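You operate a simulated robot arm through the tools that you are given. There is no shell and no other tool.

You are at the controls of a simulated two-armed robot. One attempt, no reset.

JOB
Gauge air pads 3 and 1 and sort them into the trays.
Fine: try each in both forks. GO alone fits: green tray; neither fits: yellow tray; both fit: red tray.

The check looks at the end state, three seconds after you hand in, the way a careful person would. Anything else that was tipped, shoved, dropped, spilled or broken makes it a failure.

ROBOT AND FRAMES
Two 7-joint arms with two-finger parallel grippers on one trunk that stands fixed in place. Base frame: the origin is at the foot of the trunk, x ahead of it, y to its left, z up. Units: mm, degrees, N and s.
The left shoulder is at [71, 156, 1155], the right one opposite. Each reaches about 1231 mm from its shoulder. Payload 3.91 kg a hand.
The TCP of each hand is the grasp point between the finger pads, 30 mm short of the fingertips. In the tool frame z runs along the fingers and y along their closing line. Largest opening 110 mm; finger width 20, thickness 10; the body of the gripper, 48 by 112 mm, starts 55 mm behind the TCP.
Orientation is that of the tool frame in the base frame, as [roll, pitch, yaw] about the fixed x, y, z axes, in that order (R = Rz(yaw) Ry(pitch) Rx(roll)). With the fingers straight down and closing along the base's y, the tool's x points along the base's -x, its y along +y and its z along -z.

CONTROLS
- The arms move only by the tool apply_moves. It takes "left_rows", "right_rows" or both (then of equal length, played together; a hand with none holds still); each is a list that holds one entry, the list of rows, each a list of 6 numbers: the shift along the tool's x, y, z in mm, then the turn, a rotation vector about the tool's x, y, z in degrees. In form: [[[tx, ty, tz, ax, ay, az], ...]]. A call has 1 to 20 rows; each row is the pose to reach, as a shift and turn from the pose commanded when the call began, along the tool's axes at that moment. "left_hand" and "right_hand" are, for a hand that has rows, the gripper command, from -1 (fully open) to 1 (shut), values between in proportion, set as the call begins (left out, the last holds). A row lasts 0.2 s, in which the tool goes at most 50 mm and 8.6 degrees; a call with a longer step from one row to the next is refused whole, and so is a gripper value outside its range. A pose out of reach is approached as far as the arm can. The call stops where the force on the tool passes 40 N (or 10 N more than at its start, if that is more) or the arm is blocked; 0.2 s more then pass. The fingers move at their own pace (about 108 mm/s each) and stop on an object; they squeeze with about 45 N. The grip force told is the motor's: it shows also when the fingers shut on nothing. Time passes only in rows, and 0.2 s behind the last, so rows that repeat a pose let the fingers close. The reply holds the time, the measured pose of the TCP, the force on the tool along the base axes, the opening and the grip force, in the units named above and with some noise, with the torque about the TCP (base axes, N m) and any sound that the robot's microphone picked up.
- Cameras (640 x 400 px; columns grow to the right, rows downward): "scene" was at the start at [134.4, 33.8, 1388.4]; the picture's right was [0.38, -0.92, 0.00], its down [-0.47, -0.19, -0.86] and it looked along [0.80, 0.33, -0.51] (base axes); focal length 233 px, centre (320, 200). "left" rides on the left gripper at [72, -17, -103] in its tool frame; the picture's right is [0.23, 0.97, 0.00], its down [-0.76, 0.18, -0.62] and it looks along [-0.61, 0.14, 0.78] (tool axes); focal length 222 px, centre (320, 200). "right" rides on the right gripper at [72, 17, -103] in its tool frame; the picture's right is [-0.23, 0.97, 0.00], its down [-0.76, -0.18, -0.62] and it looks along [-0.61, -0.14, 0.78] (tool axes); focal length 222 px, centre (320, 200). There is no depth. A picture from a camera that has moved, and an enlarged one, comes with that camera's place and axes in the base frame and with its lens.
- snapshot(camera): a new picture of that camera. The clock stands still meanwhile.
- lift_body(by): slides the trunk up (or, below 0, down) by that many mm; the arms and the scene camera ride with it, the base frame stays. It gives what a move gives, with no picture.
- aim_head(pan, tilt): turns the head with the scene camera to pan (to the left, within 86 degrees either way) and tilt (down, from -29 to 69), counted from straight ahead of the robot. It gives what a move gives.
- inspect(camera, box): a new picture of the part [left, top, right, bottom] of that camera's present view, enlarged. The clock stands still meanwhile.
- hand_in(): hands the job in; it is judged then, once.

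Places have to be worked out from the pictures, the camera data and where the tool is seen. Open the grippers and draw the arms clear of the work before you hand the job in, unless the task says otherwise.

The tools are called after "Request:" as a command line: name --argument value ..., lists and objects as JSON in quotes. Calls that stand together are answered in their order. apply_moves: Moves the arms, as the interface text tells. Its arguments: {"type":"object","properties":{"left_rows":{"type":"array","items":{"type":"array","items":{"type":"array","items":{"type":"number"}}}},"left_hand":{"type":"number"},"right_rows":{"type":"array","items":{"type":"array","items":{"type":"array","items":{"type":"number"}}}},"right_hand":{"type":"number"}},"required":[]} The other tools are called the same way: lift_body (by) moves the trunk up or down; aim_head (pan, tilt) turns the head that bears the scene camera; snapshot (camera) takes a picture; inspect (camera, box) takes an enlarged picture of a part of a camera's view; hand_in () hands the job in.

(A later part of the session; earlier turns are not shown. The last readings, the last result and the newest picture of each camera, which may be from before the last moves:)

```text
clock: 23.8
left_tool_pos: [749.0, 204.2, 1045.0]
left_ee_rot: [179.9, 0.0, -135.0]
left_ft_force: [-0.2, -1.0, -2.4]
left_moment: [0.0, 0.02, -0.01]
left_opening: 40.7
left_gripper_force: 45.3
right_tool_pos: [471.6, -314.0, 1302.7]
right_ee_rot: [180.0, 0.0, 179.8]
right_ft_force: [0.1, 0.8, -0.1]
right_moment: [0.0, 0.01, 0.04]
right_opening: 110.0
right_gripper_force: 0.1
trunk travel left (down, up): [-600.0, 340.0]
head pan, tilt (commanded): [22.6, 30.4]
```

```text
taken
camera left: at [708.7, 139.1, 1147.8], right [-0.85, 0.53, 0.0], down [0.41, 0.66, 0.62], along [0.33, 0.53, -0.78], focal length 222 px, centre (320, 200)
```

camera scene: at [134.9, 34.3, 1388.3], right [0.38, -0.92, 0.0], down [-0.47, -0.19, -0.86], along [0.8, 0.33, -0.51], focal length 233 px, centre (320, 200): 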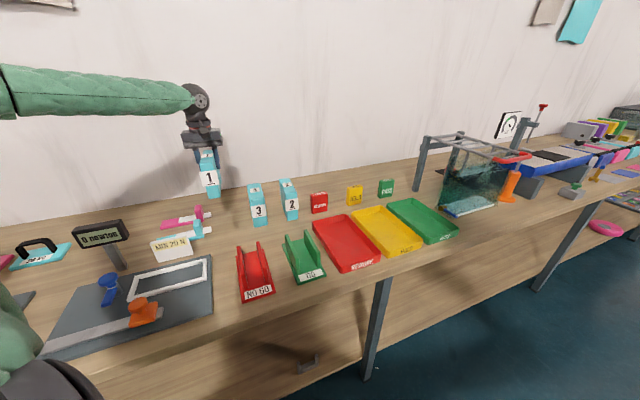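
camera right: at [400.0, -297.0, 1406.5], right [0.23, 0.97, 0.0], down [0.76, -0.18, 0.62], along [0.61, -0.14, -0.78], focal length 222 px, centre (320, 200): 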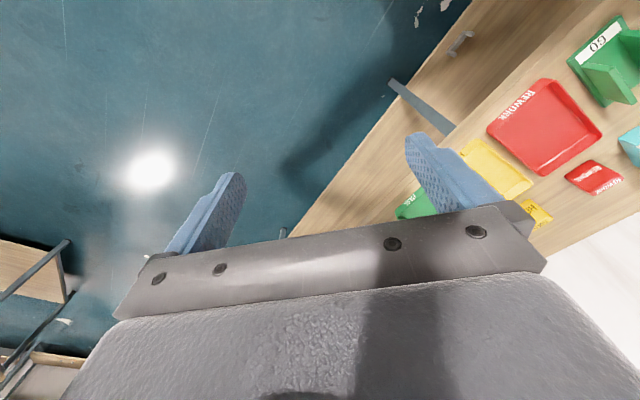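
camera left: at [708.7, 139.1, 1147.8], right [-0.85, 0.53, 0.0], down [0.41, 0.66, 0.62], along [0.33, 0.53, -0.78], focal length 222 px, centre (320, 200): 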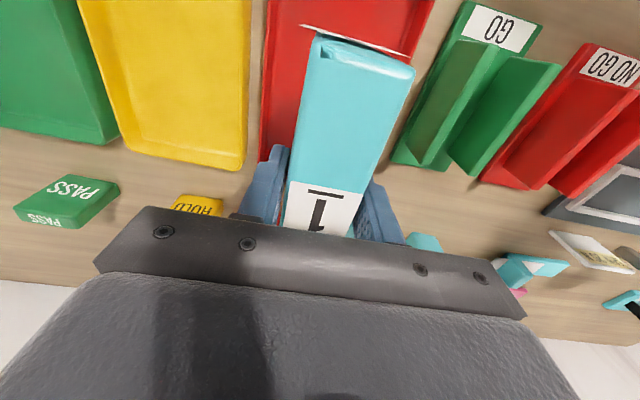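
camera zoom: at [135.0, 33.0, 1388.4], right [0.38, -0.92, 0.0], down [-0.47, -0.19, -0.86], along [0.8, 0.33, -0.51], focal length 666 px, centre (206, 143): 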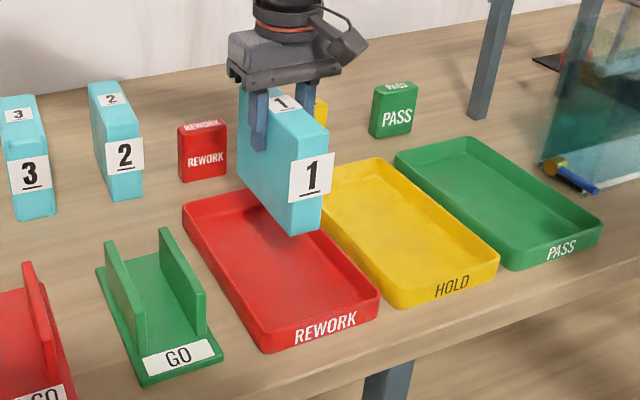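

The pad hangs inside the red tray's outline with room all round. I lower it, slowing near the floor so that contact shows in the force.

Request:
apply_moves --left_rows '[[[0, 0, 15, 0, 0, 0], [0, 0, 30, 0, 0, 0], [0, 0, 45, 0, 0, 0], [0, 0, 58, 0, 0, 0], [0, 0, 66, 0, 0, 0], [0, 0, 72, 0, 0, 0], [0, 0, 76, 0, 0, 0], [0, 0, 79, 0, 0, 0], [0, 0, 81, 0, 0, 0]]]'

Request:
inspect --camera "scene" --box '[300, 180, 400, 280]'

```text
clock: 25.8
left_tool_pos: [748.0, 202.3, 964.8]
left_ee_rot: [-179.9, 0.0, -135.0]
left_ft_force: [-0.1, 0.6, -1.5]
left_moment: [0.03, -0.01, 0.02]
left_opening: 40.4
left_gripper_force: 44.9
right_tool_pos: [470.9, -314.1, 1302.4]
right_ee_rot: [180.0, 0.0, -180.0]
right_ft_force: [0.5, -0.5, -0.2]
right_moment: [-0.01, 0.01, -0.03]
right_opening: 109.8
right_gripper_force: 0.1
trunk travel left (down, up): [-600.0, 340.0]
head pan, tilt (commanded): [22.6, 30.4]
```

```text
4.00 times, centred on (350, 230) of scene
camera zoom: at [134.7, 33.5, 1388.4], right [0.38, -0.92, 0.0], down [-0.47, -0.19, -0.86], along [0.8, 0.33, -0.51], focal length 933 px, centre (200, 80)
```

zoom: 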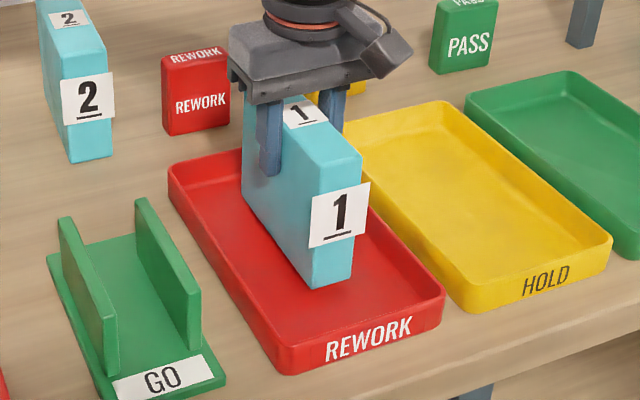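

No contact yet; pad bottom should be within about 6 mm of the tray floor. I creep down 1.5 mm per row.

Request:
apply_moves --left_rows '[[[0, 0, 1.5, 0, 0, 0], [0, 0, 3, 0, 0, 0], [0, 0, 4.5, 0, 0, 0]]]'

```text
clock: 26.6
left_tool_pos: [749.5, 202.2, 960.8]
left_ee_rot: [-180.0, 0.1, -135.0]
left_ft_force: [-0.5, -0.3, -2.2]
left_moment: [0.0, 0.01, 0.01]
left_opening: 40.6
left_gripper_force: 45.3
right_tool_pos: [472.7, -313.1, 1301.5]
right_ee_rot: [179.9, 0.0, -180.0]
right_ft_force: [-0.2, 0.1, -0.3]
right_moment: [-0.04, -0.05, 0.02]
right_opening: 110.1
right_gripper_force: 0.0
trunk travel left (down, up): [-600.0, 340.0]
head pan, tilt (commanded): [22.6, 30.4]
```

Still only the pad's weight on the tool; I keep creeping.

Request:
apply_moves --left_rows '[[[0, 0, 1, 0, 0, 0], [0, 0, 2, 0, 0, 0], [0, 0, 3, 0, 0, 0]]]'

```text
clock: 27.4
left_tool_pos: [747.8, 201.8, 958.7]
left_ee_rot: [-179.9, -0.1, -134.8]
left_ft_force: [1.1, 3.0, 6.5]
left_moment: [-0.13, 0.16, -0.01]
left_opening: 40.5
left_gripper_force: 44.9
right_tool_pos: [470.9, -312.8, 1303.1]
right_ee_rot: [179.8, 0.0, 179.9]
right_ft_force: [0.2, 0.0, 0.0]
right_moment: [0.01, 0.01, 0.0]
right_opening: 109.8
right_gripper_force: 0.0
trunk travel left (down, up): [-600.0, 340.0]
head pan, tilt (commanded): [22.6, 30.4]
```

Contact on the tray floor (about 8 N). I open the fingers to 55 mm and hold, then look before rising.

Request:
apply_moves --left_rows '[[[0, 0, -0.5, 0, 0, 0], [0, 0, -0.5, 0, 0, 0], [0, 0, -0.5, 0, 0, 0], [0, 0, -0.5, 0, 0, 0]]]' --left_hand -0.1

Request:
inspect --camera "scene" --box '[300, 180, 400, 280]'

Request:
snapshot --camera "left"

```text
clock: 28.4
left_tool_pos: [748.8, 201.5, 957.3]
left_ee_rot: [-180.0, 0.0, -135.1]
left_ft_force: [-0.5, -0.4, -0.9]
left_moment: [-0.02, 0.01, 0.02]
left_opening: 60.4
left_gripper_force: 0.1
right_tool_pos: [471.4, -312.8, 1302.9]
right_ee_rot: [179.9, 0.0, 180.0]
right_ft_force: [-0.7, 0.4, 0.2]
right_moment: [-0.02, -0.01, 0.01]
right_opening: 109.9
right_gripper_force: 0.0
trunk travel left (down, up): [-600.0, 340.0]
head pan, tilt (commanded): [22.6, 30.4]
```

```text
4.00 times, centred on (350, 230) of scene
camera zoom: at [134.4, 33.4, 1388.4], right [0.38, -0.92, 0.0], down [-0.47, -0.19, -0.86], along [0.8, 0.33, -0.51], focal length 933 px, centre (200, 80)
```

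zoom: 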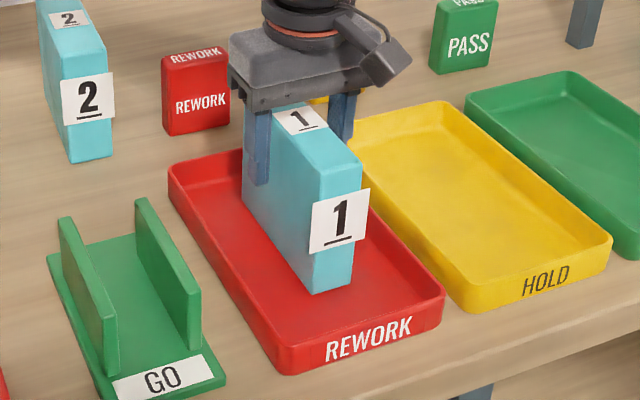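

```text
taken
camera left: at [708.1, 139.8, 1061.7], right [-0.85, 0.53, 0.0], down [0.41, 0.66, 0.62], along [0.33, 0.53, -0.78], focal length 222 px, centre (320, 200)
```

left: 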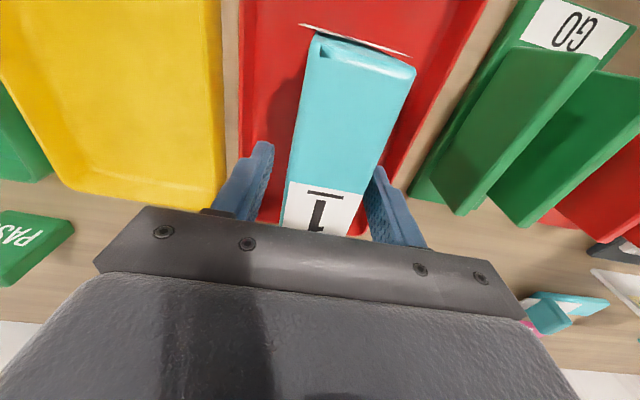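

Pad 1 stands upright and free in the red tray. I raise the hand straight up, then travel back above pad 3.

Request:
apply_moves --left_rows '[[[0, 0, -20, 0, 0, 0], [0, 0, -50, 0, 0, 0], [0, 0, -90, 0, 0, 0], [0, 0, -130, 0, 0, 0], [0, 0, -160, 0, 0, 0]]]'

Request:
apply_moves --left_rows '[[[-26, 24.8, 0, 0, 0, 0.3], [-52, 49.7, 0, 0, 0, 0.6], [-78, 74.5, 0, 0, 0, 1], [-104, 99.4, 0, 0, 0, 1.3], [-130, 124.2, 0, 0, 0, 1.6], [-156, 149, 0, 0, 0, 2], [-182, 173.9, 0, 0, 0, 2.3], [-208, 198.7, 0, 0, 0, 2.6], [-234, 223.6, 0, 0, 0, 3], [-260, 248.4, 0, 0, 0, 3.2], [-260, 248.4, 0, 0, 0, 3.2]]]' --left_hand -0.42

Request:
inspect --camera "left" --box '[220, 0, 420, 200]'

Request:
snapshot --camera "scene"

```text
clock: 29.6
left_tool_pos: [750.5, 202.7, 1117.5]
left_ee_rot: [180.0, 0.0, -134.9]
left_ft_force: [-0.3, -0.5, 0.1]
left_moment: [0.0, 0.0, 0.03]
left_opening: 60.5
left_gripper_force: 0.0
right_tool_pos: [471.9, -313.9, 1302.9]
right_ee_rot: [179.9, -0.1, 179.9]
right_ft_force: [-0.1, -0.2, 0.6]
right_moment: [0.02, -0.03, 0.01]
right_opening: 110.1
right_gripper_force: 0.0
trunk travel left (down, up): [-600.0, 340.0]
head pan, tilt (commanded): [22.6, 30.4]
```

```text
clock: 32.0
left_tool_pos: [756.2, 560.1, 1118.5]
left_ee_rot: [179.9, 0.0, -138.1]
left_ft_force: [0.6, 0.6, -0.4]
left_moment: [0.05, -0.04, 0.0]
left_opening: 78.1
left_gripper_force: 0.1
right_tool_pos: [473.2, -314.2, 1303.2]
right_ee_rot: [179.9, 0.1, -180.0]
right_ft_force: [-0.1, -0.8, 0.3]
right_moment: [0.01, 0.02, 0.01]
right_opening: 109.9
right_gripper_force: 0.0
trunk travel left (down, up): [-600.0, 340.0]
head pan, tilt (commanded): [22.6, 30.4]
```

```text
2.00 times, centred on (320, 100) of left
camera zoom: at [712.4, 500.0, 1222.0], right [-0.82, 0.57, 0.0], down [0.45, 0.64, 0.62], along [0.36, 0.51, -0.78], focal length 444 px, centre (320, 400)
```

zoom: 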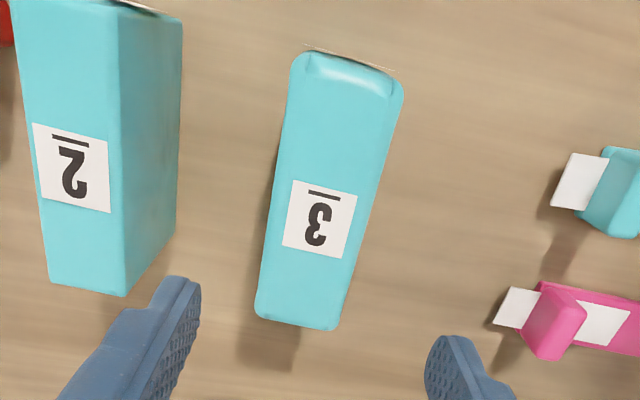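

```text
taken
camera scene: at [134.4, 32.7, 1388.4], right [0.38, -0.92, 0.0], down [-0.47, -0.19, -0.86], along [0.8, 0.33, -0.51], focal length 233 px, centre (320, 200)
```

scene: 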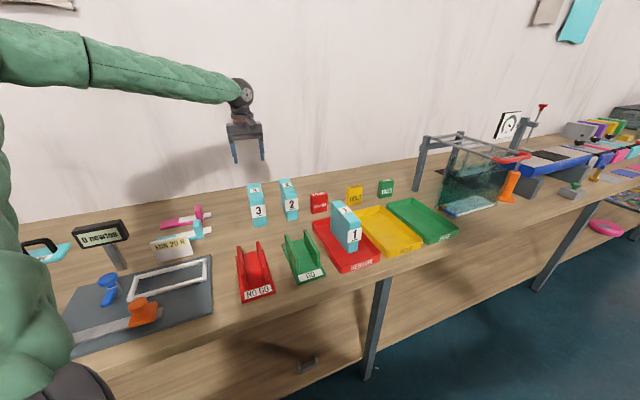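

Pad 3 is centred and parallel between the fingers (offsets under 1 mm sideways). I lower straight down to the same grasp height (z≈955).

Request:
apply_moves --left_rows '[[[-3, -0.4, 35, 0, 0, 0], [-3, -0.4, 70, 0, 0, 0], [-3, -0.4, 105, 0, 0, 0], [-3, -0.4, 135, 0, 0, 0], [-3, -0.4, 155, 0, 0, 0], [-3, -0.4, 162.5, 0, 0, 0], [-3, -0.4, 162.5, 0, 0, 0]]]'

Request:
snapshot --camera "left"

Request:
inspect --camera "scene" --box '[210, 130, 310, 240]'

```text
clock: 33.6
left_tool_pos: [760.4, 563.0, 955.2]
left_ee_rot: [-179.9, 0.0, -138.2]
left_ft_force: [-0.4, 0.1, 0.2]
left_moment: [0.01, 0.0, -0.01]
left_opening: 78.2
left_gripper_force: 0.1
right_tool_pos: [471.4, -313.4, 1302.4]
right_ee_rot: [179.9, 0.0, 180.0]
right_ft_force: [-1.0, -0.3, -0.3]
right_moment: [-0.02, -0.02, -0.01]
right_opening: 109.8
right_gripper_force: 0.1
trunk travel left (down, up): [-600.0, 340.0]
head pan, tilt (commanded): [22.6, 30.4]
```

```text
taken
camera left: at [715.5, 503.0, 1058.9], right [-0.82, 0.57, 0.0], down [0.45, 0.64, 0.62], along [0.36, 0.51, -0.78], focal length 222 px, centre (320, 200)
```

left: 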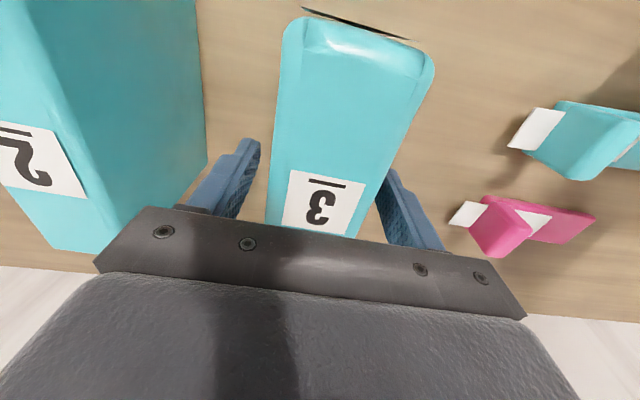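

```text
3.64 times, centred on (260, 185) of scene
camera zoom: at [134.3, 33.5, 1388.4], right [0.38, -0.92, 0.0], down [-0.47, -0.19, -0.86], along [0.8, 0.33, -0.51], focal length 848 px, centre (538, 254)
```

zoom: 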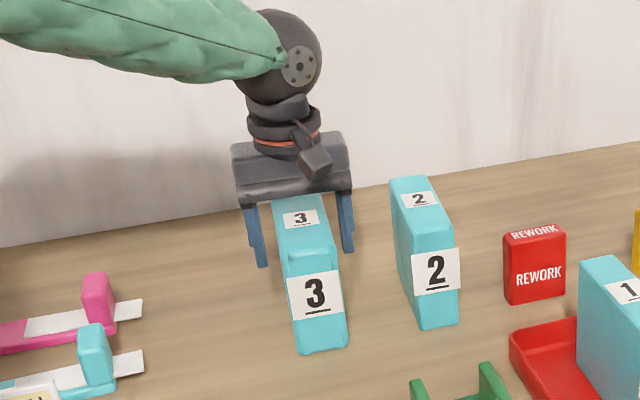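

Fingers straddle pad 3 evenly. I close and read its thickness.

Request:
apply_moves --left_rows '[[[0, 0, 0, 0, 0, 0], [0, 0, 0, 0, 0, 0], [0, 0, 0, 0, 0, 0], [0, 0, 0, 0, 0, 0]]]' --left_hand 1.0

Request:
apply_moves --left_rows '[[[0, 0, -10, 0, 0, 0], [0, 0, -25, 0, 0, 0], [0, 0, -50, 0, 0, 0], [0, 0, -80, 0, 0, 0], [0, 0, -115, 0, 0, 0], [0, 0, -150, 0, 0, 0], [0, 0, -150, 0, 0, 0]]]'

Request:
snapshot --camera "left"

Request:
inspect --camera "scene" --box '[210, 100, 310, 240]'

```text
clock: 34.6
left_tool_pos: [759.7, 562.4, 954.8]
left_ee_rot: [180.0, -0.1, -138.2]
left_ft_force: [0.7, 0.2, -0.9]
left_moment: [-0.01, -0.03, 0.02]
left_opening: 54.7
left_gripper_force: 45.5
right_tool_pos: [472.0, -313.0, 1303.4]
right_ee_rot: [179.9, 0.1, 180.0]
right_ft_force: [-0.3, 0.0, 0.1]
right_moment: [-0.02, 0.02, -0.02]
right_opening: 110.0
right_gripper_force: 0.0
trunk travel left (down, up): [-600.0, 340.0]
head pan, tilt (commanded): [22.6, 30.4]
```

```text
clock: 36.2
left_tool_pos: [759.0, 565.1, 1106.5]
left_ee_rot: [179.9, -0.1, -138.2]
left_ft_force: [0.8, 0.4, -1.7]
left_moment: [0.02, -0.03, 0.0]
left_opening: 54.6
left_gripper_force: 45.2
right_tool_pos: [471.6, -312.7, 1303.3]
right_ee_rot: [-180.0, 0.0, -180.0]
right_ft_force: [0.5, 0.3, 0.0]
right_moment: [-0.01, 0.03, -0.03]
right_opening: 109.9
right_gripper_force: 0.1
trunk travel left (down, up): [-600.0, 340.0]
head pan, tilt (commanded): [22.6, 30.4]
```

```text
taken
camera left: at [715.9, 503.7, 1208.7], right [-0.82, 0.57, 0.0], down [0.45, 0.64, 0.62], along [0.36, 0.51, -0.78], focal length 222 px, centre (320, 200)
```

left: 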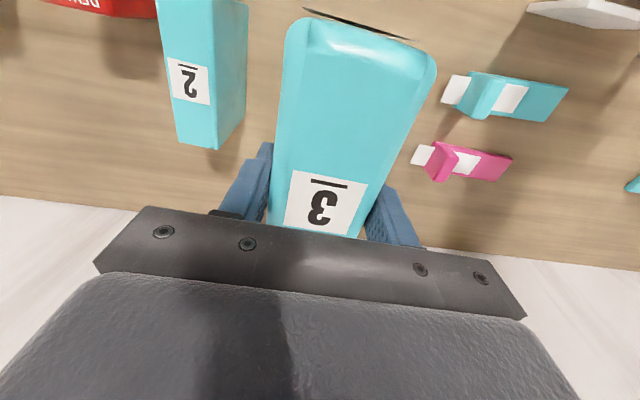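

```text
2.86 times, centred on (260, 170) of scene
camera zoom: at [135.1, 34.1, 1388.3], right [0.38, -0.92, 0.0], down [-0.47, -0.19, -0.86], along [0.8, 0.33, -0.51], focal length 666 px, centre (491, 286)
```

zoom: 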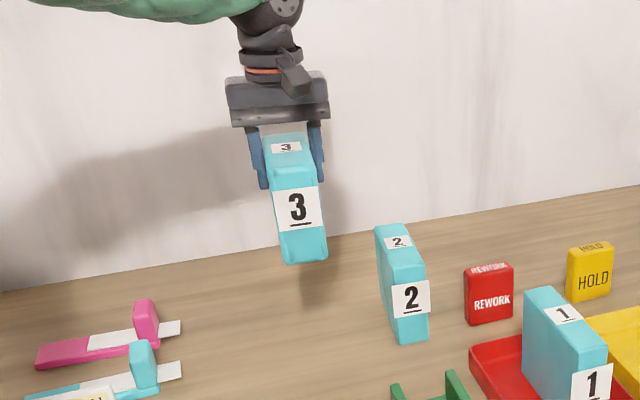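

Pad 3 measures 54.6 mm, so it can't enter NO GO (≈46 mm) and is a near fit for GO (≈55 mm), which needs precise alignment. I measure the GO fork's wall tops at high zoom while it is unobstructed.

Request:
inspect --camera "scene" --box '[282, 226, 316, 248]'

Request:
inspect --camera "scene" --box '[292, 248, 326, 270]'

Request:
inspect --camera "scene" --box '[292, 262, 328, 286]'

```text
16.00 times, centred on (299, 237) of scene
camera zoom: at [135.1, 34.1, 1388.3], right [0.38, -0.92, 0.0], down [-0.47, -0.19, -0.86], along [0.8, 0.33, -0.51], focal length 3732 px, centre (656, -392)
```

zoom: 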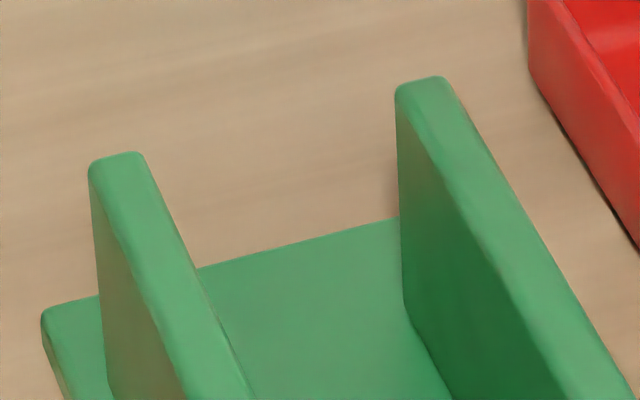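

```text
16.00 times, centred on (309, 259) of scene
camera zoom: at [135.1, 34.1, 1388.3], right [0.38, -0.92, 0.0], down [-0.47, -0.19, -0.86], along [0.8, 0.33, -0.51], focal length 3732 px, centre (496, -744)
```

zoom: 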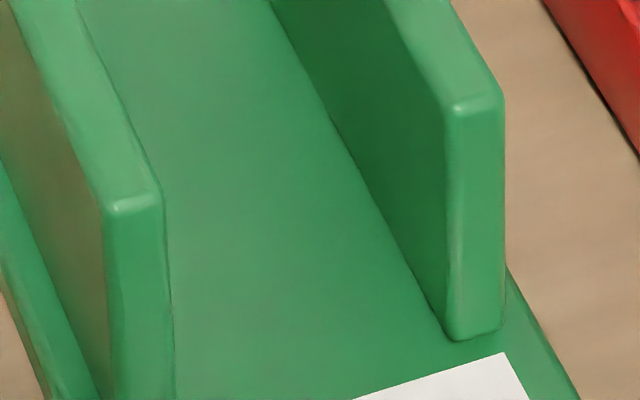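

```text
16.00 times, centred on (310, 274) of scene
camera zoom: at [135.1, 34.1, 1388.3], right [0.38, -0.92, 0.0], down [-0.47, -0.19, -0.86], along [0.8, 0.33, -0.51], focal length 3732 px, centre (480, -984)
```

zoom: 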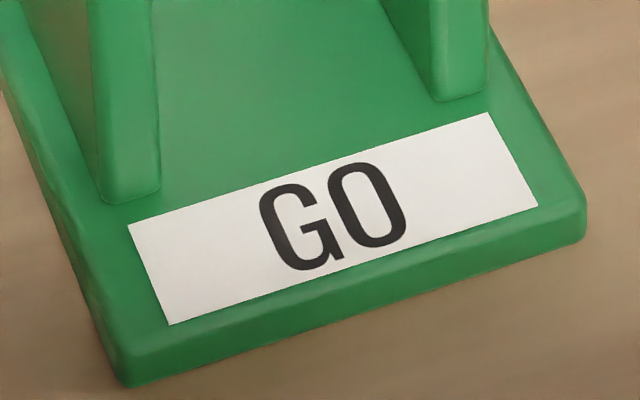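

High-zoom measurement puts the GO slot at lateral 201.7–256.6 (gap ≈55 mm, exactly 45°), against 54.6 mm for pad 3. I first carry pad 3 over the NO GO fork for a light try there.

Request:
apply_moves --left_rows '[[[37, 5.7, 0, 0, 0, -0.4], [74, 11.5, 0, 0, 0, -0.8], [111, 17.2, 0, 0, 0, -1.2], [148, 23, 0, 0, 0, -1.6], [185, 28.7, 0, 0, 0, -2], [222, 34.4, 0, 0, 0, -2.4], [260, 40.2, 0, 0, 0, -2.8], [297.1, 45.9, 10, 0, 0, -3.2], [297.1, 45.9, 40, 0, 0, -3.2], [297.1, 45.9, 65, 0, 0, -3.2], [297.1, 45.9, 65, 0, 0, -3.2]]]'

Request:
inspect --camera "scene" --box '[225, 215, 285, 305]'

Request:
inspect --camera "scene" --box '[237, 245, 275, 270]'

```text
clock: 38.6
left_tool_pos: [505.9, 398.1, 1041.9]
left_ee_rot: [-180.0, -0.1, -135.0]
left_ft_force: [0.2, 0.5, -1.2]
left_moment: [0.04, 0.01, 0.01]
left_opening: 54.2
left_gripper_force: 44.9
right_tool_pos: [472.2, -312.2, 1304.3]
right_ee_rot: [179.9, 0.0, 180.0]
right_ft_force: [0.4, -0.1, 0.4]
right_moment: [0.03, 0.02, -0.01]
right_opening: 110.1
right_gripper_force: 0.1
trunk travel left (down, up): [-600.0, 340.0]
head pan, tilt (commanded): [22.6, 30.4]
```

```text
4.44 times, centred on (255, 260) of scene
camera zoom: at [134.1, 33.4, 1388.5], right [0.38, -0.92, 0.0], down [-0.47, -0.19, -0.86], along [0.8, 0.33, -0.51], focal length 1037 px, centre (609, -67)
```

zoom: 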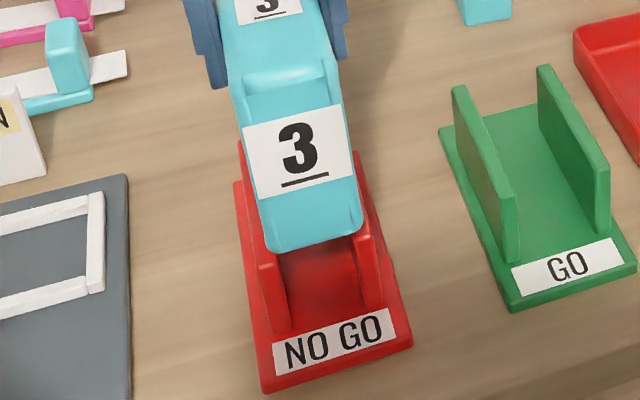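

```text
16.00 times, centred on (256, 258) of scene
camera zoom: at [134.1, 33.4, 1388.5], right [0.38, -0.92, 0.0], down [-0.47, -0.19, -0.86], along [0.8, 0.33, -0.51], focal length 3732 px, centre (1344, -720)
```

zoom: 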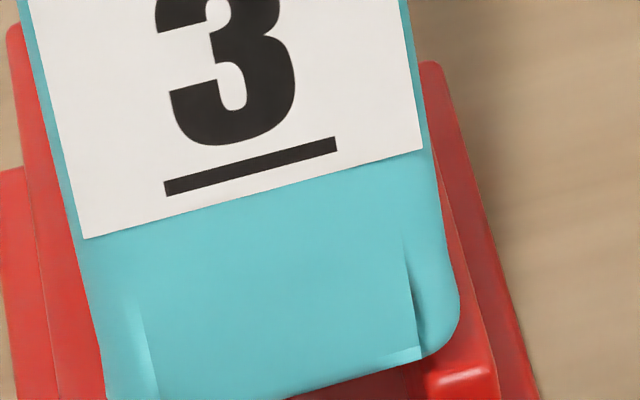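

Over the NO GO fork, pad 3 visibly overlaps both wall tops. I lower to a light touch to confirm it is blocked there.

Request:
apply_moves --left_rows '[[[0, 0, 5, 0, 0, 0], [0, 0, 10, 0, 0, 0], [0, 0, 14, 0, 0, 0], [0, 0, 16, 0, 0, 0], [0, 0, 17, 0, 0, 0], [0, 0, 18, 0, 0, 0]]]'

```text
clock: 40.0
left_tool_pos: [506.3, 398.9, 1023.4]
left_ee_rot: [179.9, 0.0, -134.9]
left_ft_force: [-6.1, 7.9, 12.0]
left_moment: [0.0, 1.07, -0.59]
left_opening: 54.3
left_gripper_force: 44.6
right_tool_pos: [469.7, -312.2, 1302.3]
right_ee_rot: [180.0, -0.1, 179.9]
right_ft_force: [-0.3, 0.3, -0.3]
right_moment: [-0.02, -0.02, -0.01]
right_opening: 109.7
right_gripper_force: 0.1
trunk travel left (down, up): [-600.0, 340.0]
head pan, tilt (commanded): [22.6, 30.4]
```

Contact at the wall tops (14 N up, 10 N sideways), so pad 3 does not enter NO GO. I back off at once and check that the fork has not moved.

Request:
apply_moves --left_rows '[[[0, 0, -5, 0, 0, 0], [0, 0, -15, 0, 0, 0], [0, 0, -40, 0, 0, 0], [0, 0, -60, 0, 0, 0]]]'

Request:
inspect --camera "scene" --box '[225, 215, 285, 305]'

Request:
inspect --camera "scene" --box '[230, 235, 280, 305]'

```text
clock: 41.0
left_tool_pos: [506.5, 398.5, 1084.2]
left_ee_rot: [-179.9, -0.1, -135.1]
left_ft_force: [-0.1, -0.3, -1.2]
left_moment: [0.0, -0.01, -0.01]
left_opening: 54.5
left_gripper_force: 45.3
right_tool_pos: [470.9, -313.6, 1303.2]
right_ee_rot: [180.0, 0.0, -180.0]
right_ft_force: [0.2, 0.1, 0.1]
right_moment: [-0.01, -0.02, 0.03]
right_opening: 110.0
right_gripper_force: 0.1
trunk travel left (down, up): [-600.0, 340.0]
head pan, tilt (commanded): [22.6, 30.4]
```

```text
4.44 times, centred on (255, 260) of scene
camera zoom: at [133.9, 33.4, 1388.4], right [0.38, -0.92, 0.0], down [-0.47, -0.19, -0.86], along [0.8, 0.33, -0.51], focal length 1037 px, centre (609, -67)
```

zoom: 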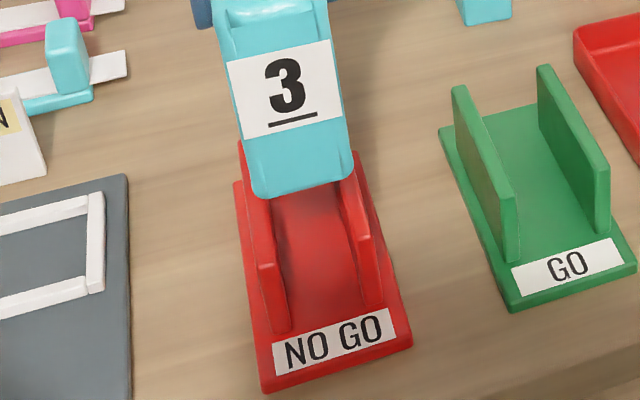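

```text
5.71 times, centred on (255, 270) of scene
camera zoom: at [133.9, 33.4, 1388.4], right [0.38, -0.92, 0.0], down [-0.47, -0.19, -0.86], along [0.8, 0.33, -0.51], focal length 1333 px, centre (691, -200)
```

zoom: 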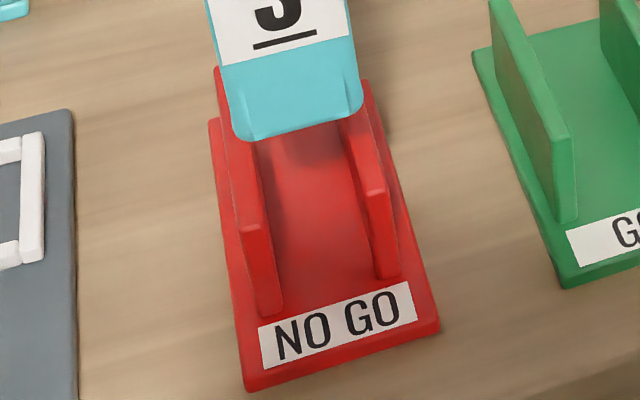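

The NO GO fork is unmoved (same pixels as before) and pad 3 doesn't fit it. Now I carry pad 3 sideways over the GO slot and stop about 15 mm above its walls.

Request:
apply_moves --left_rows '[[[0, -38, 0, 0, 0, 0], [0, -76, 0, 0, 0, 0], [0, -114, 0, 0, 0, 0], [0, -152.7, 0, 0, 0, 0], [0, -152.7, 25, 0, 0, 0], [0, -152.7, 45, 0, 0, 0], [0, -152.7, 45, 0, 0, 0]]]'

Request:
inspect --camera "scene" --box '[275, 215, 335, 290]'

Request:
inspect --camera "scene" --box '[292, 240, 326, 268]'

```text
clock: 42.6
left_tool_pos: [615.2, 290.2, 1037.9]
left_ee_rot: [179.9, 0.0, -135.0]
left_ft_force: [0.1, -0.4, -0.5]
left_moment: [-0.01, -0.05, 0.02]
left_opening: 54.5
left_gripper_force: 44.9
right_tool_pos: [471.0, -314.1, 1303.1]
right_ee_rot: [-179.9, -0.1, 179.9]
right_ft_force: [0.0, -0.7, 0.4]
right_moment: [0.01, -0.01, 0.02]
right_opening: 109.8
right_gripper_force: 0.0
trunk travel left (down, up): [-600.0, 340.0]
head pan, tilt (commanded): [22.6, 30.4]
```

```text
5.33 times, centred on (305, 252) of scene
camera zoom: at [134.0, 33.6, 1388.5], right [0.38, -0.92, 0.0], down [-0.47, -0.19, -0.86], along [0.8, 0.33, -0.51], focal length 1244 px, centre (400, -80)
```

zoom: 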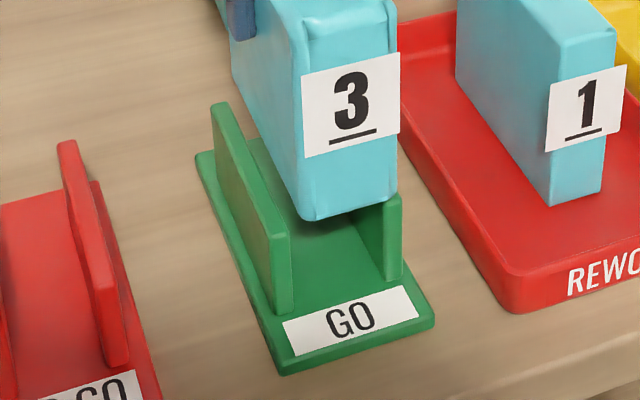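

```text
14.29 times, centred on (309, 254) of scene
camera zoom: at [134.0, 33.6, 1388.5], right [0.38, -0.92, 0.0], down [-0.47, -0.19, -0.86], along [0.8, 0.33, -0.51], focal length 3332 px, centre (477, -571)
```

zoom: 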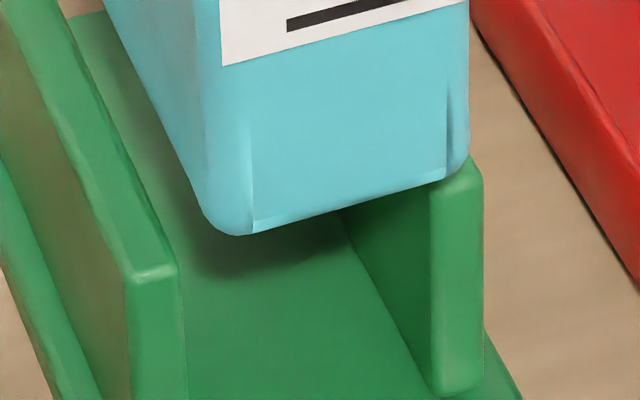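

Relative to the walls in the same view, pad 3 spans lateral ≈205.2–260.0 (54.8 wide) and the slot 201.7–256.6, so the pad sits ≈3.6 mm too far right. I shift it 3.6 mm left, drop 8 mm, and re-measure.

Request:
apply_moves --left_rows '[[[0, 2, 0, 0, 0, 0], [0, 3.6, 4, 0, 0, 0], [0, 3.6, 8, 0, 0, 0], [0, 3.6, 8, 0, 0, 0]]]'

Request:
inspect --camera "scene" --box '[292, 240, 326, 268]'

Request:
inspect --camera "scene" --box '[275, 215, 335, 290]'

```text
clock: 43.6
left_tool_pos: [613.7, 294.1, 1029.2]
left_ee_rot: [-180.0, 0.0, -135.0]
left_ft_force: [0.2, 0.4, -2.9]
left_moment: [0.03, -0.04, -0.01]
left_opening: 54.3
left_gripper_force: 44.8
right_tool_pos: [472.9, -313.3, 1303.6]
right_ee_rot: [180.0, 0.1, -180.0]
right_ft_force: [-0.1, -0.6, -0.8]
right_moment: [0.01, -0.04, 0.03]
right_opening: 109.7
right_gripper_force: 0.0
trunk travel left (down, up): [-600.0, 340.0]
head pan, tilt (commanded): [22.6, 30.4]
```

```text
14.29 times, centred on (309, 254) of scene
camera zoom: at [134.2, 33.6, 1388.4], right [0.38, -0.92, 0.0], down [-0.47, -0.19, -0.86], along [0.8, 0.33, -0.51], focal length 3332 px, centre (477, -571)
```

zoom: 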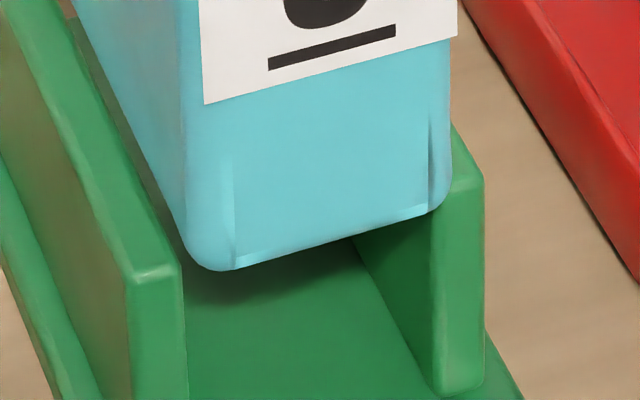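

```text
5.33 times, centred on (305, 252) of scene
camera zoom: at [134.2, 33.6, 1388.4], right [0.38, -0.92, 0.0], down [-0.47, -0.19, -0.86], along [0.8, 0.33, -0.51], focal length 1244 px, centre (400, -80)
```

zoom: 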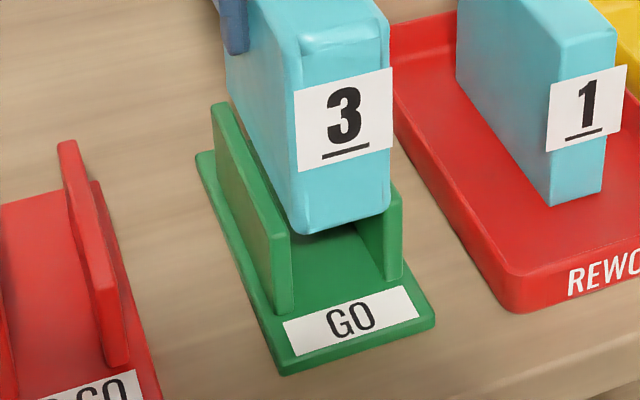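

Pad 3 now measures lateral 202.0–256.3 against the slot's 201.7–256.6, with maybe 0.5 mm still to the right given the height uncertainty. I nudge 0.5 mm left and creep down to the wall-top level, watching forces and moments.

Request:
apply_moves --left_rows '[[[0, 0.5, 2, 0, 0, 0], [0, 0.5, 4, 0, 0, 0], [0, 0.5, 5, 0, 0, 0], [0, 0.5, 6, 0, 0, 0], [0, 0.5, 6.5, 0, 0, 0]]]'

Request:
inspect --camera "scene" --box '[292, 240, 326, 268]'

```text
clock: 44.8
left_tool_pos: [612.8, 293.3, 1021.6]
left_ee_rot: [-180.0, 0.0, -135.1]
left_ft_force: [-0.3, 0.3, -1.0]
left_moment: [0.0, 0.0, 0.05]
left_opening: 54.4
left_gripper_force: 44.9
right_tool_pos: [472.7, -313.7, 1302.7]
right_ee_rot: [180.0, 0.0, 180.0]
right_ft_force: [-1.0, -0.7, -0.8]
right_moment: [0.01, -0.03, 0.01]
right_opening: 109.5
right_gripper_force: 0.0
trunk travel left (down, up): [-600.0, 340.0]
head pan, tilt (commanded): [22.6, 30.4]
```

```text
14.29 times, centred on (309, 254) of scene
camera zoom: at [134.5, 33.5, 1388.4], right [0.38, -0.92, 0.0], down [-0.47, -0.19, -0.86], along [0.8, 0.33, -0.51], focal length 3332 px, centre (477, -571)
```

zoom: 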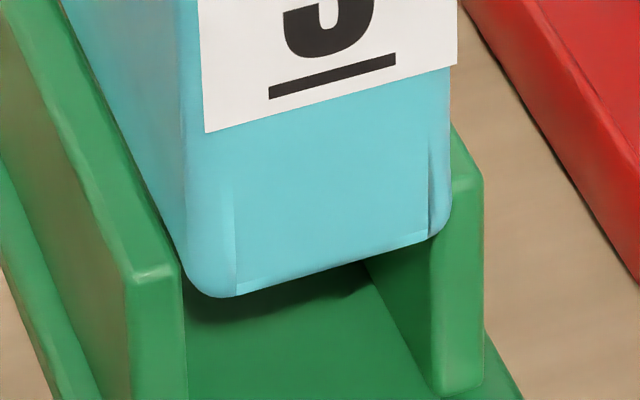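

No contact at wall-top level; the pad's rounded lower edges are at the slot mouth. I creep further in 0.8 mm rows.

Request:
apply_moves --left_rows '[[[0, 0, 0.8, 0, 0, 0], [0, 0, 1.6, 0, 0, 0], [0, 0, 2.4, 0, 0, 0], [0, 0, 3.2, 0, 0, 0]]]'

```text
clock: 45.8
left_tool_pos: [612.3, 294.4, 1019.7]
left_ee_rot: [180.0, -0.1, -135.0]
left_ft_force: [0.1, 0.1, -2.3]
left_moment: [0.02, 0.0, -0.01]
left_opening: 54.4
left_gripper_force: 44.8
right_tool_pos: [472.0, -312.8, 1303.1]
right_ee_rot: [179.9, 0.1, 180.0]
right_ft_force: [0.3, 0.3, 0.1]
right_moment: [0.02, -0.04, 0.01]
right_opening: 110.1
right_gripper_force: 0.1
trunk travel left (down, up): [-600.0, 340.0]
head pan, tilt (commanded): [22.6, 30.4]
```

Still no contact at 1019.8. Continuing down in small rows.

Request:
apply_moves --left_rows '[[[0, 0, 0.8, 0, 0, 0], [0, 0, 1.6, 0, 0, 0], [0, 0, 2.4, 0, 0, 0], [0, 0, 3.2, 0, 0, 0]]]'

Request:
inspect --camera "scene" --box '[285, 230, 326, 270]'

```text
clock: 46.8
left_tool_pos: [611.3, 294.5, 1016.8]
left_ee_rot: [-179.9, 0.1, -135.1]
left_ft_force: [0.6, 3.3, 4.5]
left_moment: [0.14, 0.05, -0.26]
left_opening: 54.6
left_gripper_force: 44.8
right_tool_pos: [471.3, -314.5, 1303.0]
right_ee_rot: [179.9, -0.1, 180.0]
right_ft_force: [0.2, -0.1, 0.1]
right_moment: [0.01, 0.0, 0.01]
right_opening: 110.2
right_gripper_force: 0.1
trunk travel left (down, up): [-600.0, 340.0]
head pan, tilt (commanded): [22.6, 30.4]
```

```text
10.00 times, centred on (306, 250) of scene
camera zoom: at [134.1, 33.7, 1388.6], right [0.38, -0.92, 0.0], down [-0.47, -0.19, -0.86], along [0.8, 0.33, -0.51], focal length 2332 px, centre (465, -300)
```

zoom: 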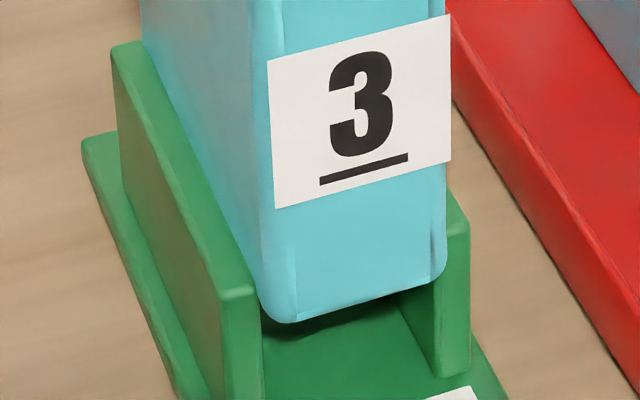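

First contact about 6 mm below the wall tops: moment decode (Mz −0.26, lateral −1.9 N) indicates the pad's front touches the right wall and its back touches the left wall. So I back up 1.5 mm, yaw the tool by 0.4° clockwise and shift 0.3 mm left.

Request:
apply_moves --left_rows '[[[0, 0, -1.5, 0, 0, 0], [0, 0.3, -1.5, 0, 0, 0.4], [0, 0.3, -0.7, 0, 0, 0.4], [0, 0.3, 0, 0, 0, 0.4], [0, 0.3, 0.7, 0, 0, 0.4], [0, 0.3, 0.7, 0, 0, 0.4]]]'

```text
clock: 48.2
left_tool_pos: [611.9, 294.1, 1017.9]
left_ee_rot: [-179.8, 0.1, -135.3]
left_ft_force: [2.9, 2.8, 20.6]
left_moment: [0.39, -0.3, 0.97]
left_opening: 54.7
left_gripper_force: 44.8
right_tool_pos: [471.3, -314.1, 1302.9]
right_ee_rot: [180.0, 0.0, 179.9]
right_ft_force: [0.3, 0.0, -0.5]
right_moment: [-0.03, 0.0, -0.02]
right_opening: 110.0
right_gripper_force: 0.0
trunk travel left (down, up): [-600.0, 340.0]
head pan, tilt (commanded): [22.6, 30.4]
```

The moment flipped to +0.97, so 0.4° was too much and the lateral force is now zero. I back up 2 mm, take back 0.3° of yaw, and re-approach to the same depth.

Request:
apply_moves --left_rows '[[[0, 0, -2, 0, 0, 0], [0, 0, -2, 0, 0, -0.3], [0, 0, -1.4, 0, 0, -0.3], [0, 0, -0.7, 0, 0, -0.3], [0, 0, 0, 0, 0, -0.3], [0, 0, 0, 0, 0, -0.3]]]'

```text
clock: 49.6
left_tool_pos: [611.8, 294.3, 1016.8]
left_ee_rot: [-180.0, 0.1, -135.1]
left_ft_force: [2.5, -2.9, 18.3]
left_moment: [-0.62, 0.27, -0.21]
left_opening: 54.7
left_gripper_force: 45.1
right_tool_pos: [469.4, -314.1, 1301.6]
right_ee_rot: [179.9, 0.0, 179.9]
right_ft_force: [-0.2, 0.1, 0.4]
right_moment: [-0.02, 0.01, -0.01]
right_opening: 110.0
right_gripper_force: 0.0
trunk travel left (down, up): [-600.0, 340.0]
head pan, tilt (commanded): [22.6, 30.4]
```

Lateral force now +3.8 N (left wall) and Mz −0.21: by interpolation the centred pose is about 0.2 mm back to the right with 0.07° more yaw. I back off, correct, and re-approach.

Request:
apply_moves --left_rows '[[[0, 0, -3, 0, 0, 0], [0, -0.2, -3, 0, 0, 0.07], [0, -0.2, -2, 0, 0, 0.07], [0, -0.2, -1, 0, 0, 0.07], [0, -0.2, 0, 0, 0, 0.07], [0, -0.2, 0, 0, 0, 0.07]]]'

```text
clock: 51.0
left_tool_pos: [612.4, 293.7, 1018.4]
left_ee_rot: [-180.0, 0.2, -135.2]
left_ft_force: [1.7, 3.4, 14.3]
left_moment: [-0.12, 0.22, 0.22]
left_opening: 54.6
left_gripper_force: 45.4
right_tool_pos: [471.3, -313.4, 1302.5]
right_ee_rot: [180.0, 0.0, -180.0]
right_ft_force: [0.4, 0.2, -0.5]
right_moment: [0.0, -0.01, 0.01]
right_opening: 109.9
right_gripper_force: 0.0
trunk travel left (down, up): [-600.0, 340.0]
head pan, tilt (commanded): [22.6, 30.4]
```

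Contacts now balance left/right (Fl −1.2 N) but concentrate near the wall fronts. I back off 3 mm to unload and look closely at the front of the pad and slot.

Request:
apply_moves --left_rows '[[[0, 0, -1.5, 0, 0, 0], [0, 0, -3, 0, 0, 0]]]'

Request:
inspect --camera "scene" --box '[290, 238, 326, 266]'

Request:
inspect --camera "scene" --box '[280, 215, 312, 245]'

Request:
snapshot --camera "left"

```text
clock: 51.6
left_tool_pos: [611.8, 295.4, 1017.6]
left_ee_rot: [179.8, 0.0, -135.2]
left_ft_force: [0.0, 0.4, -2.0]
left_moment: [0.0, -0.01, 0.06]
left_opening: 54.5
left_gripper_force: 45.0
right_tool_pos: [471.9, -313.0, 1303.3]
right_ee_rot: [179.9, 0.0, 179.9]
right_ft_force: [0.9, -0.3, 0.0]
right_moment: [0.02, 0.03, -0.03]
right_opening: 110.1
right_gripper_force: 0.0
trunk travel left (down, up): [-600.0, 340.0]
head pan, tilt (commanded): [22.6, 30.4]
```

```text
14.29 times, centred on (308, 252) of scene
camera zoom: at [134.3, 33.5, 1388.2], right [0.38, -0.92, 0.0], down [-0.47, -0.19, -0.86], along [0.8, 0.33, -0.51], focal length 3332 px, centre (491, -543)
```

zoom: 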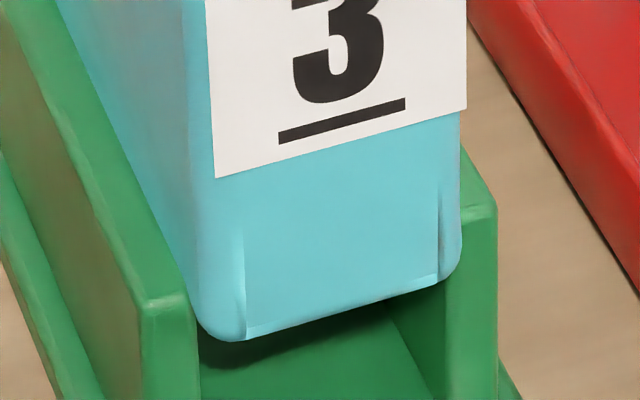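

```text
13.33 times, centred on (296, 230) of scene
camera zoom: at [134.3, 33.5, 1388.2], right [0.38, -0.92, 0.0], down [-0.47, -0.19, -0.86], along [0.8, 0.33, -0.51], focal length 3110 px, centre (640, -200)
```

zoom: 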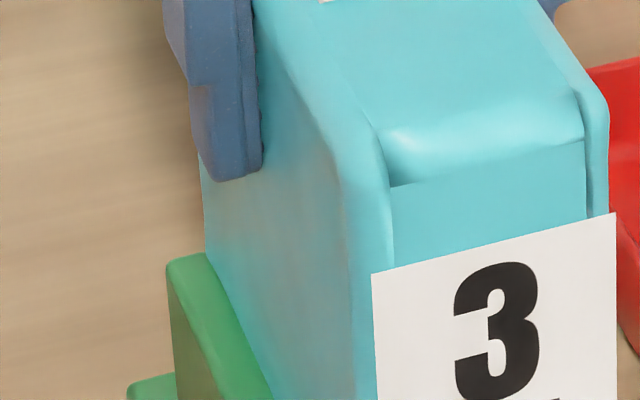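

```text
taken
camera left: at [571.3, 231.9, 1122.1], right [-0.85, 0.53, 0.0], down [0.42, 0.66, 0.62], along [0.33, 0.53, -0.78], focal length 222 px, centre (320, 200)
```

left: 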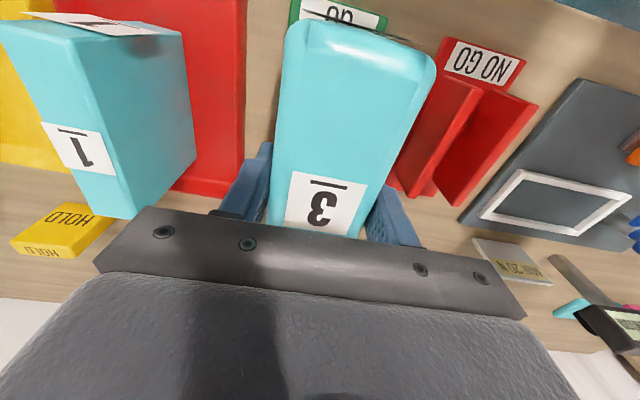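

The view from the left can't show the side gaps. Since the contact was near the wall fronts, the pad may be slightly front-low; I try raising its front by 0.5° and re-approach to the same depth, comparing forces.

Request:
apply_moves --left_rows '[[[0, 0, -1, 0, 0.25, 0], [0, 0, -1, 0, 0.5, 0], [0, 0, 0, 0, 0.5, 0], [0, 0, 1, 0, 0.5, 0], [0, 0, 2, 0, 0.5, 0], [0, 0, 3, 0, 0.5, 0], [0, 0, 3, 0, 0.5, 0]]]'

```text
clock: 53.2
left_tool_pos: [612.5, 294.0, 1018.7]
left_ee_rot: [-179.9, -0.4, -135.1]
left_ft_force: [2.2, 2.6, 15.7]
left_moment: [0.87, -0.91, 0.03]
left_opening: 54.5
left_gripper_force: 44.8
right_tool_pos: [469.9, -313.6, 1303.7]
right_ee_rot: [179.9, 0.0, -179.9]
right_ft_force: [-0.4, 0.0, -0.3]
right_moment: [0.01, -0.02, 0.02]
right_opening: 109.8
right_gripper_force: 0.0
trunk travel left (down, up): [-600.0, 340.0]
head pan, tilt (commanded): [22.6, 30.4]
```

Contact moved to the back (proj +52), with lateral force and yaw moment balanced. The level pitch is thus about 0.2°, so I set that and re-approach to the same depth.

Request:
apply_moves --left_rows '[[[0, 0, -3, 0, 0, 0], [0, 0, -3, 0, -0.28, 0], [0, 0, -2, 0, -0.28, 0], [0, 0, -1, 0, -0.28, 0], [0, 0, 0, 0, -0.28, 0], [0, 0, 0, 0, -0.28, 0]]]'

```text
clock: 54.6
left_tool_pos: [612.4, 295.6, 1017.2]
left_ee_rot: [-179.9, -0.1, -135.2]
left_ft_force: [-0.6, 4.5, 8.2]
left_moment: [0.72, -0.35, 0.2]
left_opening: 54.3
left_gripper_force: 44.8
right_tool_pos: [470.9, -313.3, 1302.2]
right_ee_rot: [179.9, 0.0, -179.9]
right_ft_force: [-0.4, -0.5, -0.4]
right_moment: [0.04, -0.02, 0.01]
right_opening: 110.0
right_gripper_force: 0.0
trunk travel left (down, up): [-600.0, 340.0]
head pan, tilt (commanded): [22.6, 30.4]
```

Force fell to under 10 N and is now a single contact at the back-right (Fl −3.6 N, Mz +0.2), which suggests real clearance. I comply: 0.15 mm left, 0.08° yaw back, 0.08° pitch back, re-approaching to the same depth.

Request:
apply_moves --left_rows '[[[0, 0, -2, 0, 0, 0], [0, 0.15, -2, 0, -0.08, -0.08], [0, 0.15, -1, 0, -0.08, -0.08], [0, 0.15, 0, 0, -0.08, -0.08], [0, 0.15, 0, 0, -0.08, -0.08]]]'

```text
clock: 55.8
left_tool_pos: [612.7, 294.3, 1017.0]
left_ee_rot: [180.0, -0.1, -135.1]
left_ft_force: [2.0, 1.0, 12.3]
left_moment: [-0.05, -0.01, -0.18]
left_opening: 54.4
left_gripper_force: 45.0
right_tool_pos: [471.0, -312.6, 1303.0]
right_ee_rot: [179.9, 0.1, 180.0]
right_ft_force: [-0.3, 0.5, 1.1]
right_moment: [-0.01, 0.01, 0.0]
right_opening: 110.0
right_gripper_force: 0.0
trunk travel left (down, up): [-600.0, 340.0]
head pan, tilt (commanded): [22.6, 30.4]
```

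Forces are balanced and about 14 N. I test whether it is a hard stop or sliding friction by stepping down just 1 mm more.

Request:
apply_moves --left_rows '[[[0, 0, 0.5, 0, 0, 0], [0, 0, 1.0, 0, 0, 0], [0, 0, 1.0, 0, 0, 0]]]'

```text
clock: 56.6
left_tool_pos: [610.9, 294.1, 1017.9]
left_ee_rot: [-179.9, -0.1, -135.1]
left_ft_force: [7.4, 1.4, 29.4]
left_moment: [-0.32, -0.16, -0.01]
left_opening: 54.5
left_gripper_force: 45.1
right_tool_pos: [471.2, -314.5, 1303.0]
right_ee_rot: [180.0, 0.2, -179.9]
right_ft_force: [0.3, -0.6, 0.2]
right_moment: [-0.01, 0.0, 0.0]
right_opening: 110.1
right_gripper_force: 0.0
trunk travel left (down, up): [-600.0, 340.0]
head pan, tilt (commanded): [22.6, 30.4]
```

Stepping 1 mm further only raised the force to 31 N with no descent, so it's a hard stop about 7 mm below the wall-top level. I back off 4 mm and prepare a look along the slot axis with the right camera; first a full scene view to check the arm clearances.

Request:
apply_moves --left_rows '[[[0, 0, -2, 0, 0, 0], [0, 0, -5, 0, 0, 0]]]'

Request:
snapshot --camera "scene"

Request:
snapshot --camera "right"

```text
clock: 57.2
left_tool_pos: [612.2, 294.1, 1017.4]
left_ee_rot: [179.9, -0.3, -135.1]
left_ft_force: [3.5, -2.6, -1.0]
left_moment: [-0.21, -0.34, -0.24]
left_opening: 54.6
left_gripper_force: 45.1
right_tool_pos: [471.2, -314.8, 1301.8]
right_ee_rot: [180.0, 0.0, 180.0]
right_ft_force: [-0.6, -0.1, 0.0]
right_moment: [0.0, -0.03, 0.02]
right_opening: 110.1
right_gripper_force: 0.1
trunk travel left (down, up): [-600.0, 340.0]
head pan, tilt (commanded): [22.6, 30.4]
```

```text
taken
camera scene: at [134.8, 33.1, 1387.9], right [0.38, -0.92, 0.0], down [-0.47, -0.19, -0.86], along [0.8, 0.33, -0.51], focal length 233 px, centre (320, 200)
```

scene: 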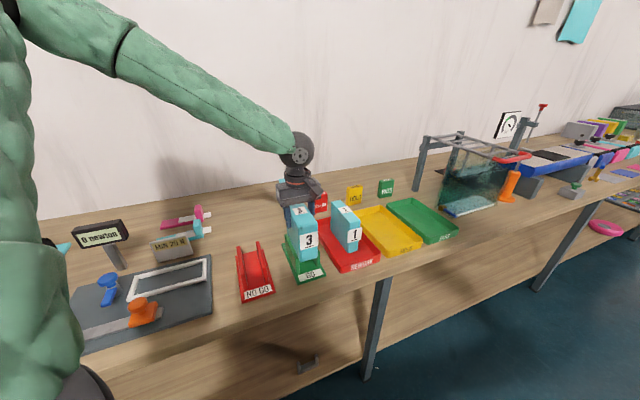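

```text
taken
camera right: at [401.3, -296.9, 1405.7], right [0.23, 0.97, 0.0], down [0.76, -0.18, 0.62], along [0.61, -0.14, -0.78], focal length 222 px, centre (320, 200)
```

right: 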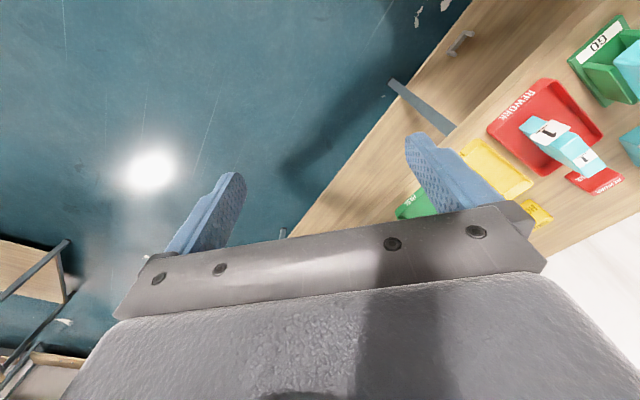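

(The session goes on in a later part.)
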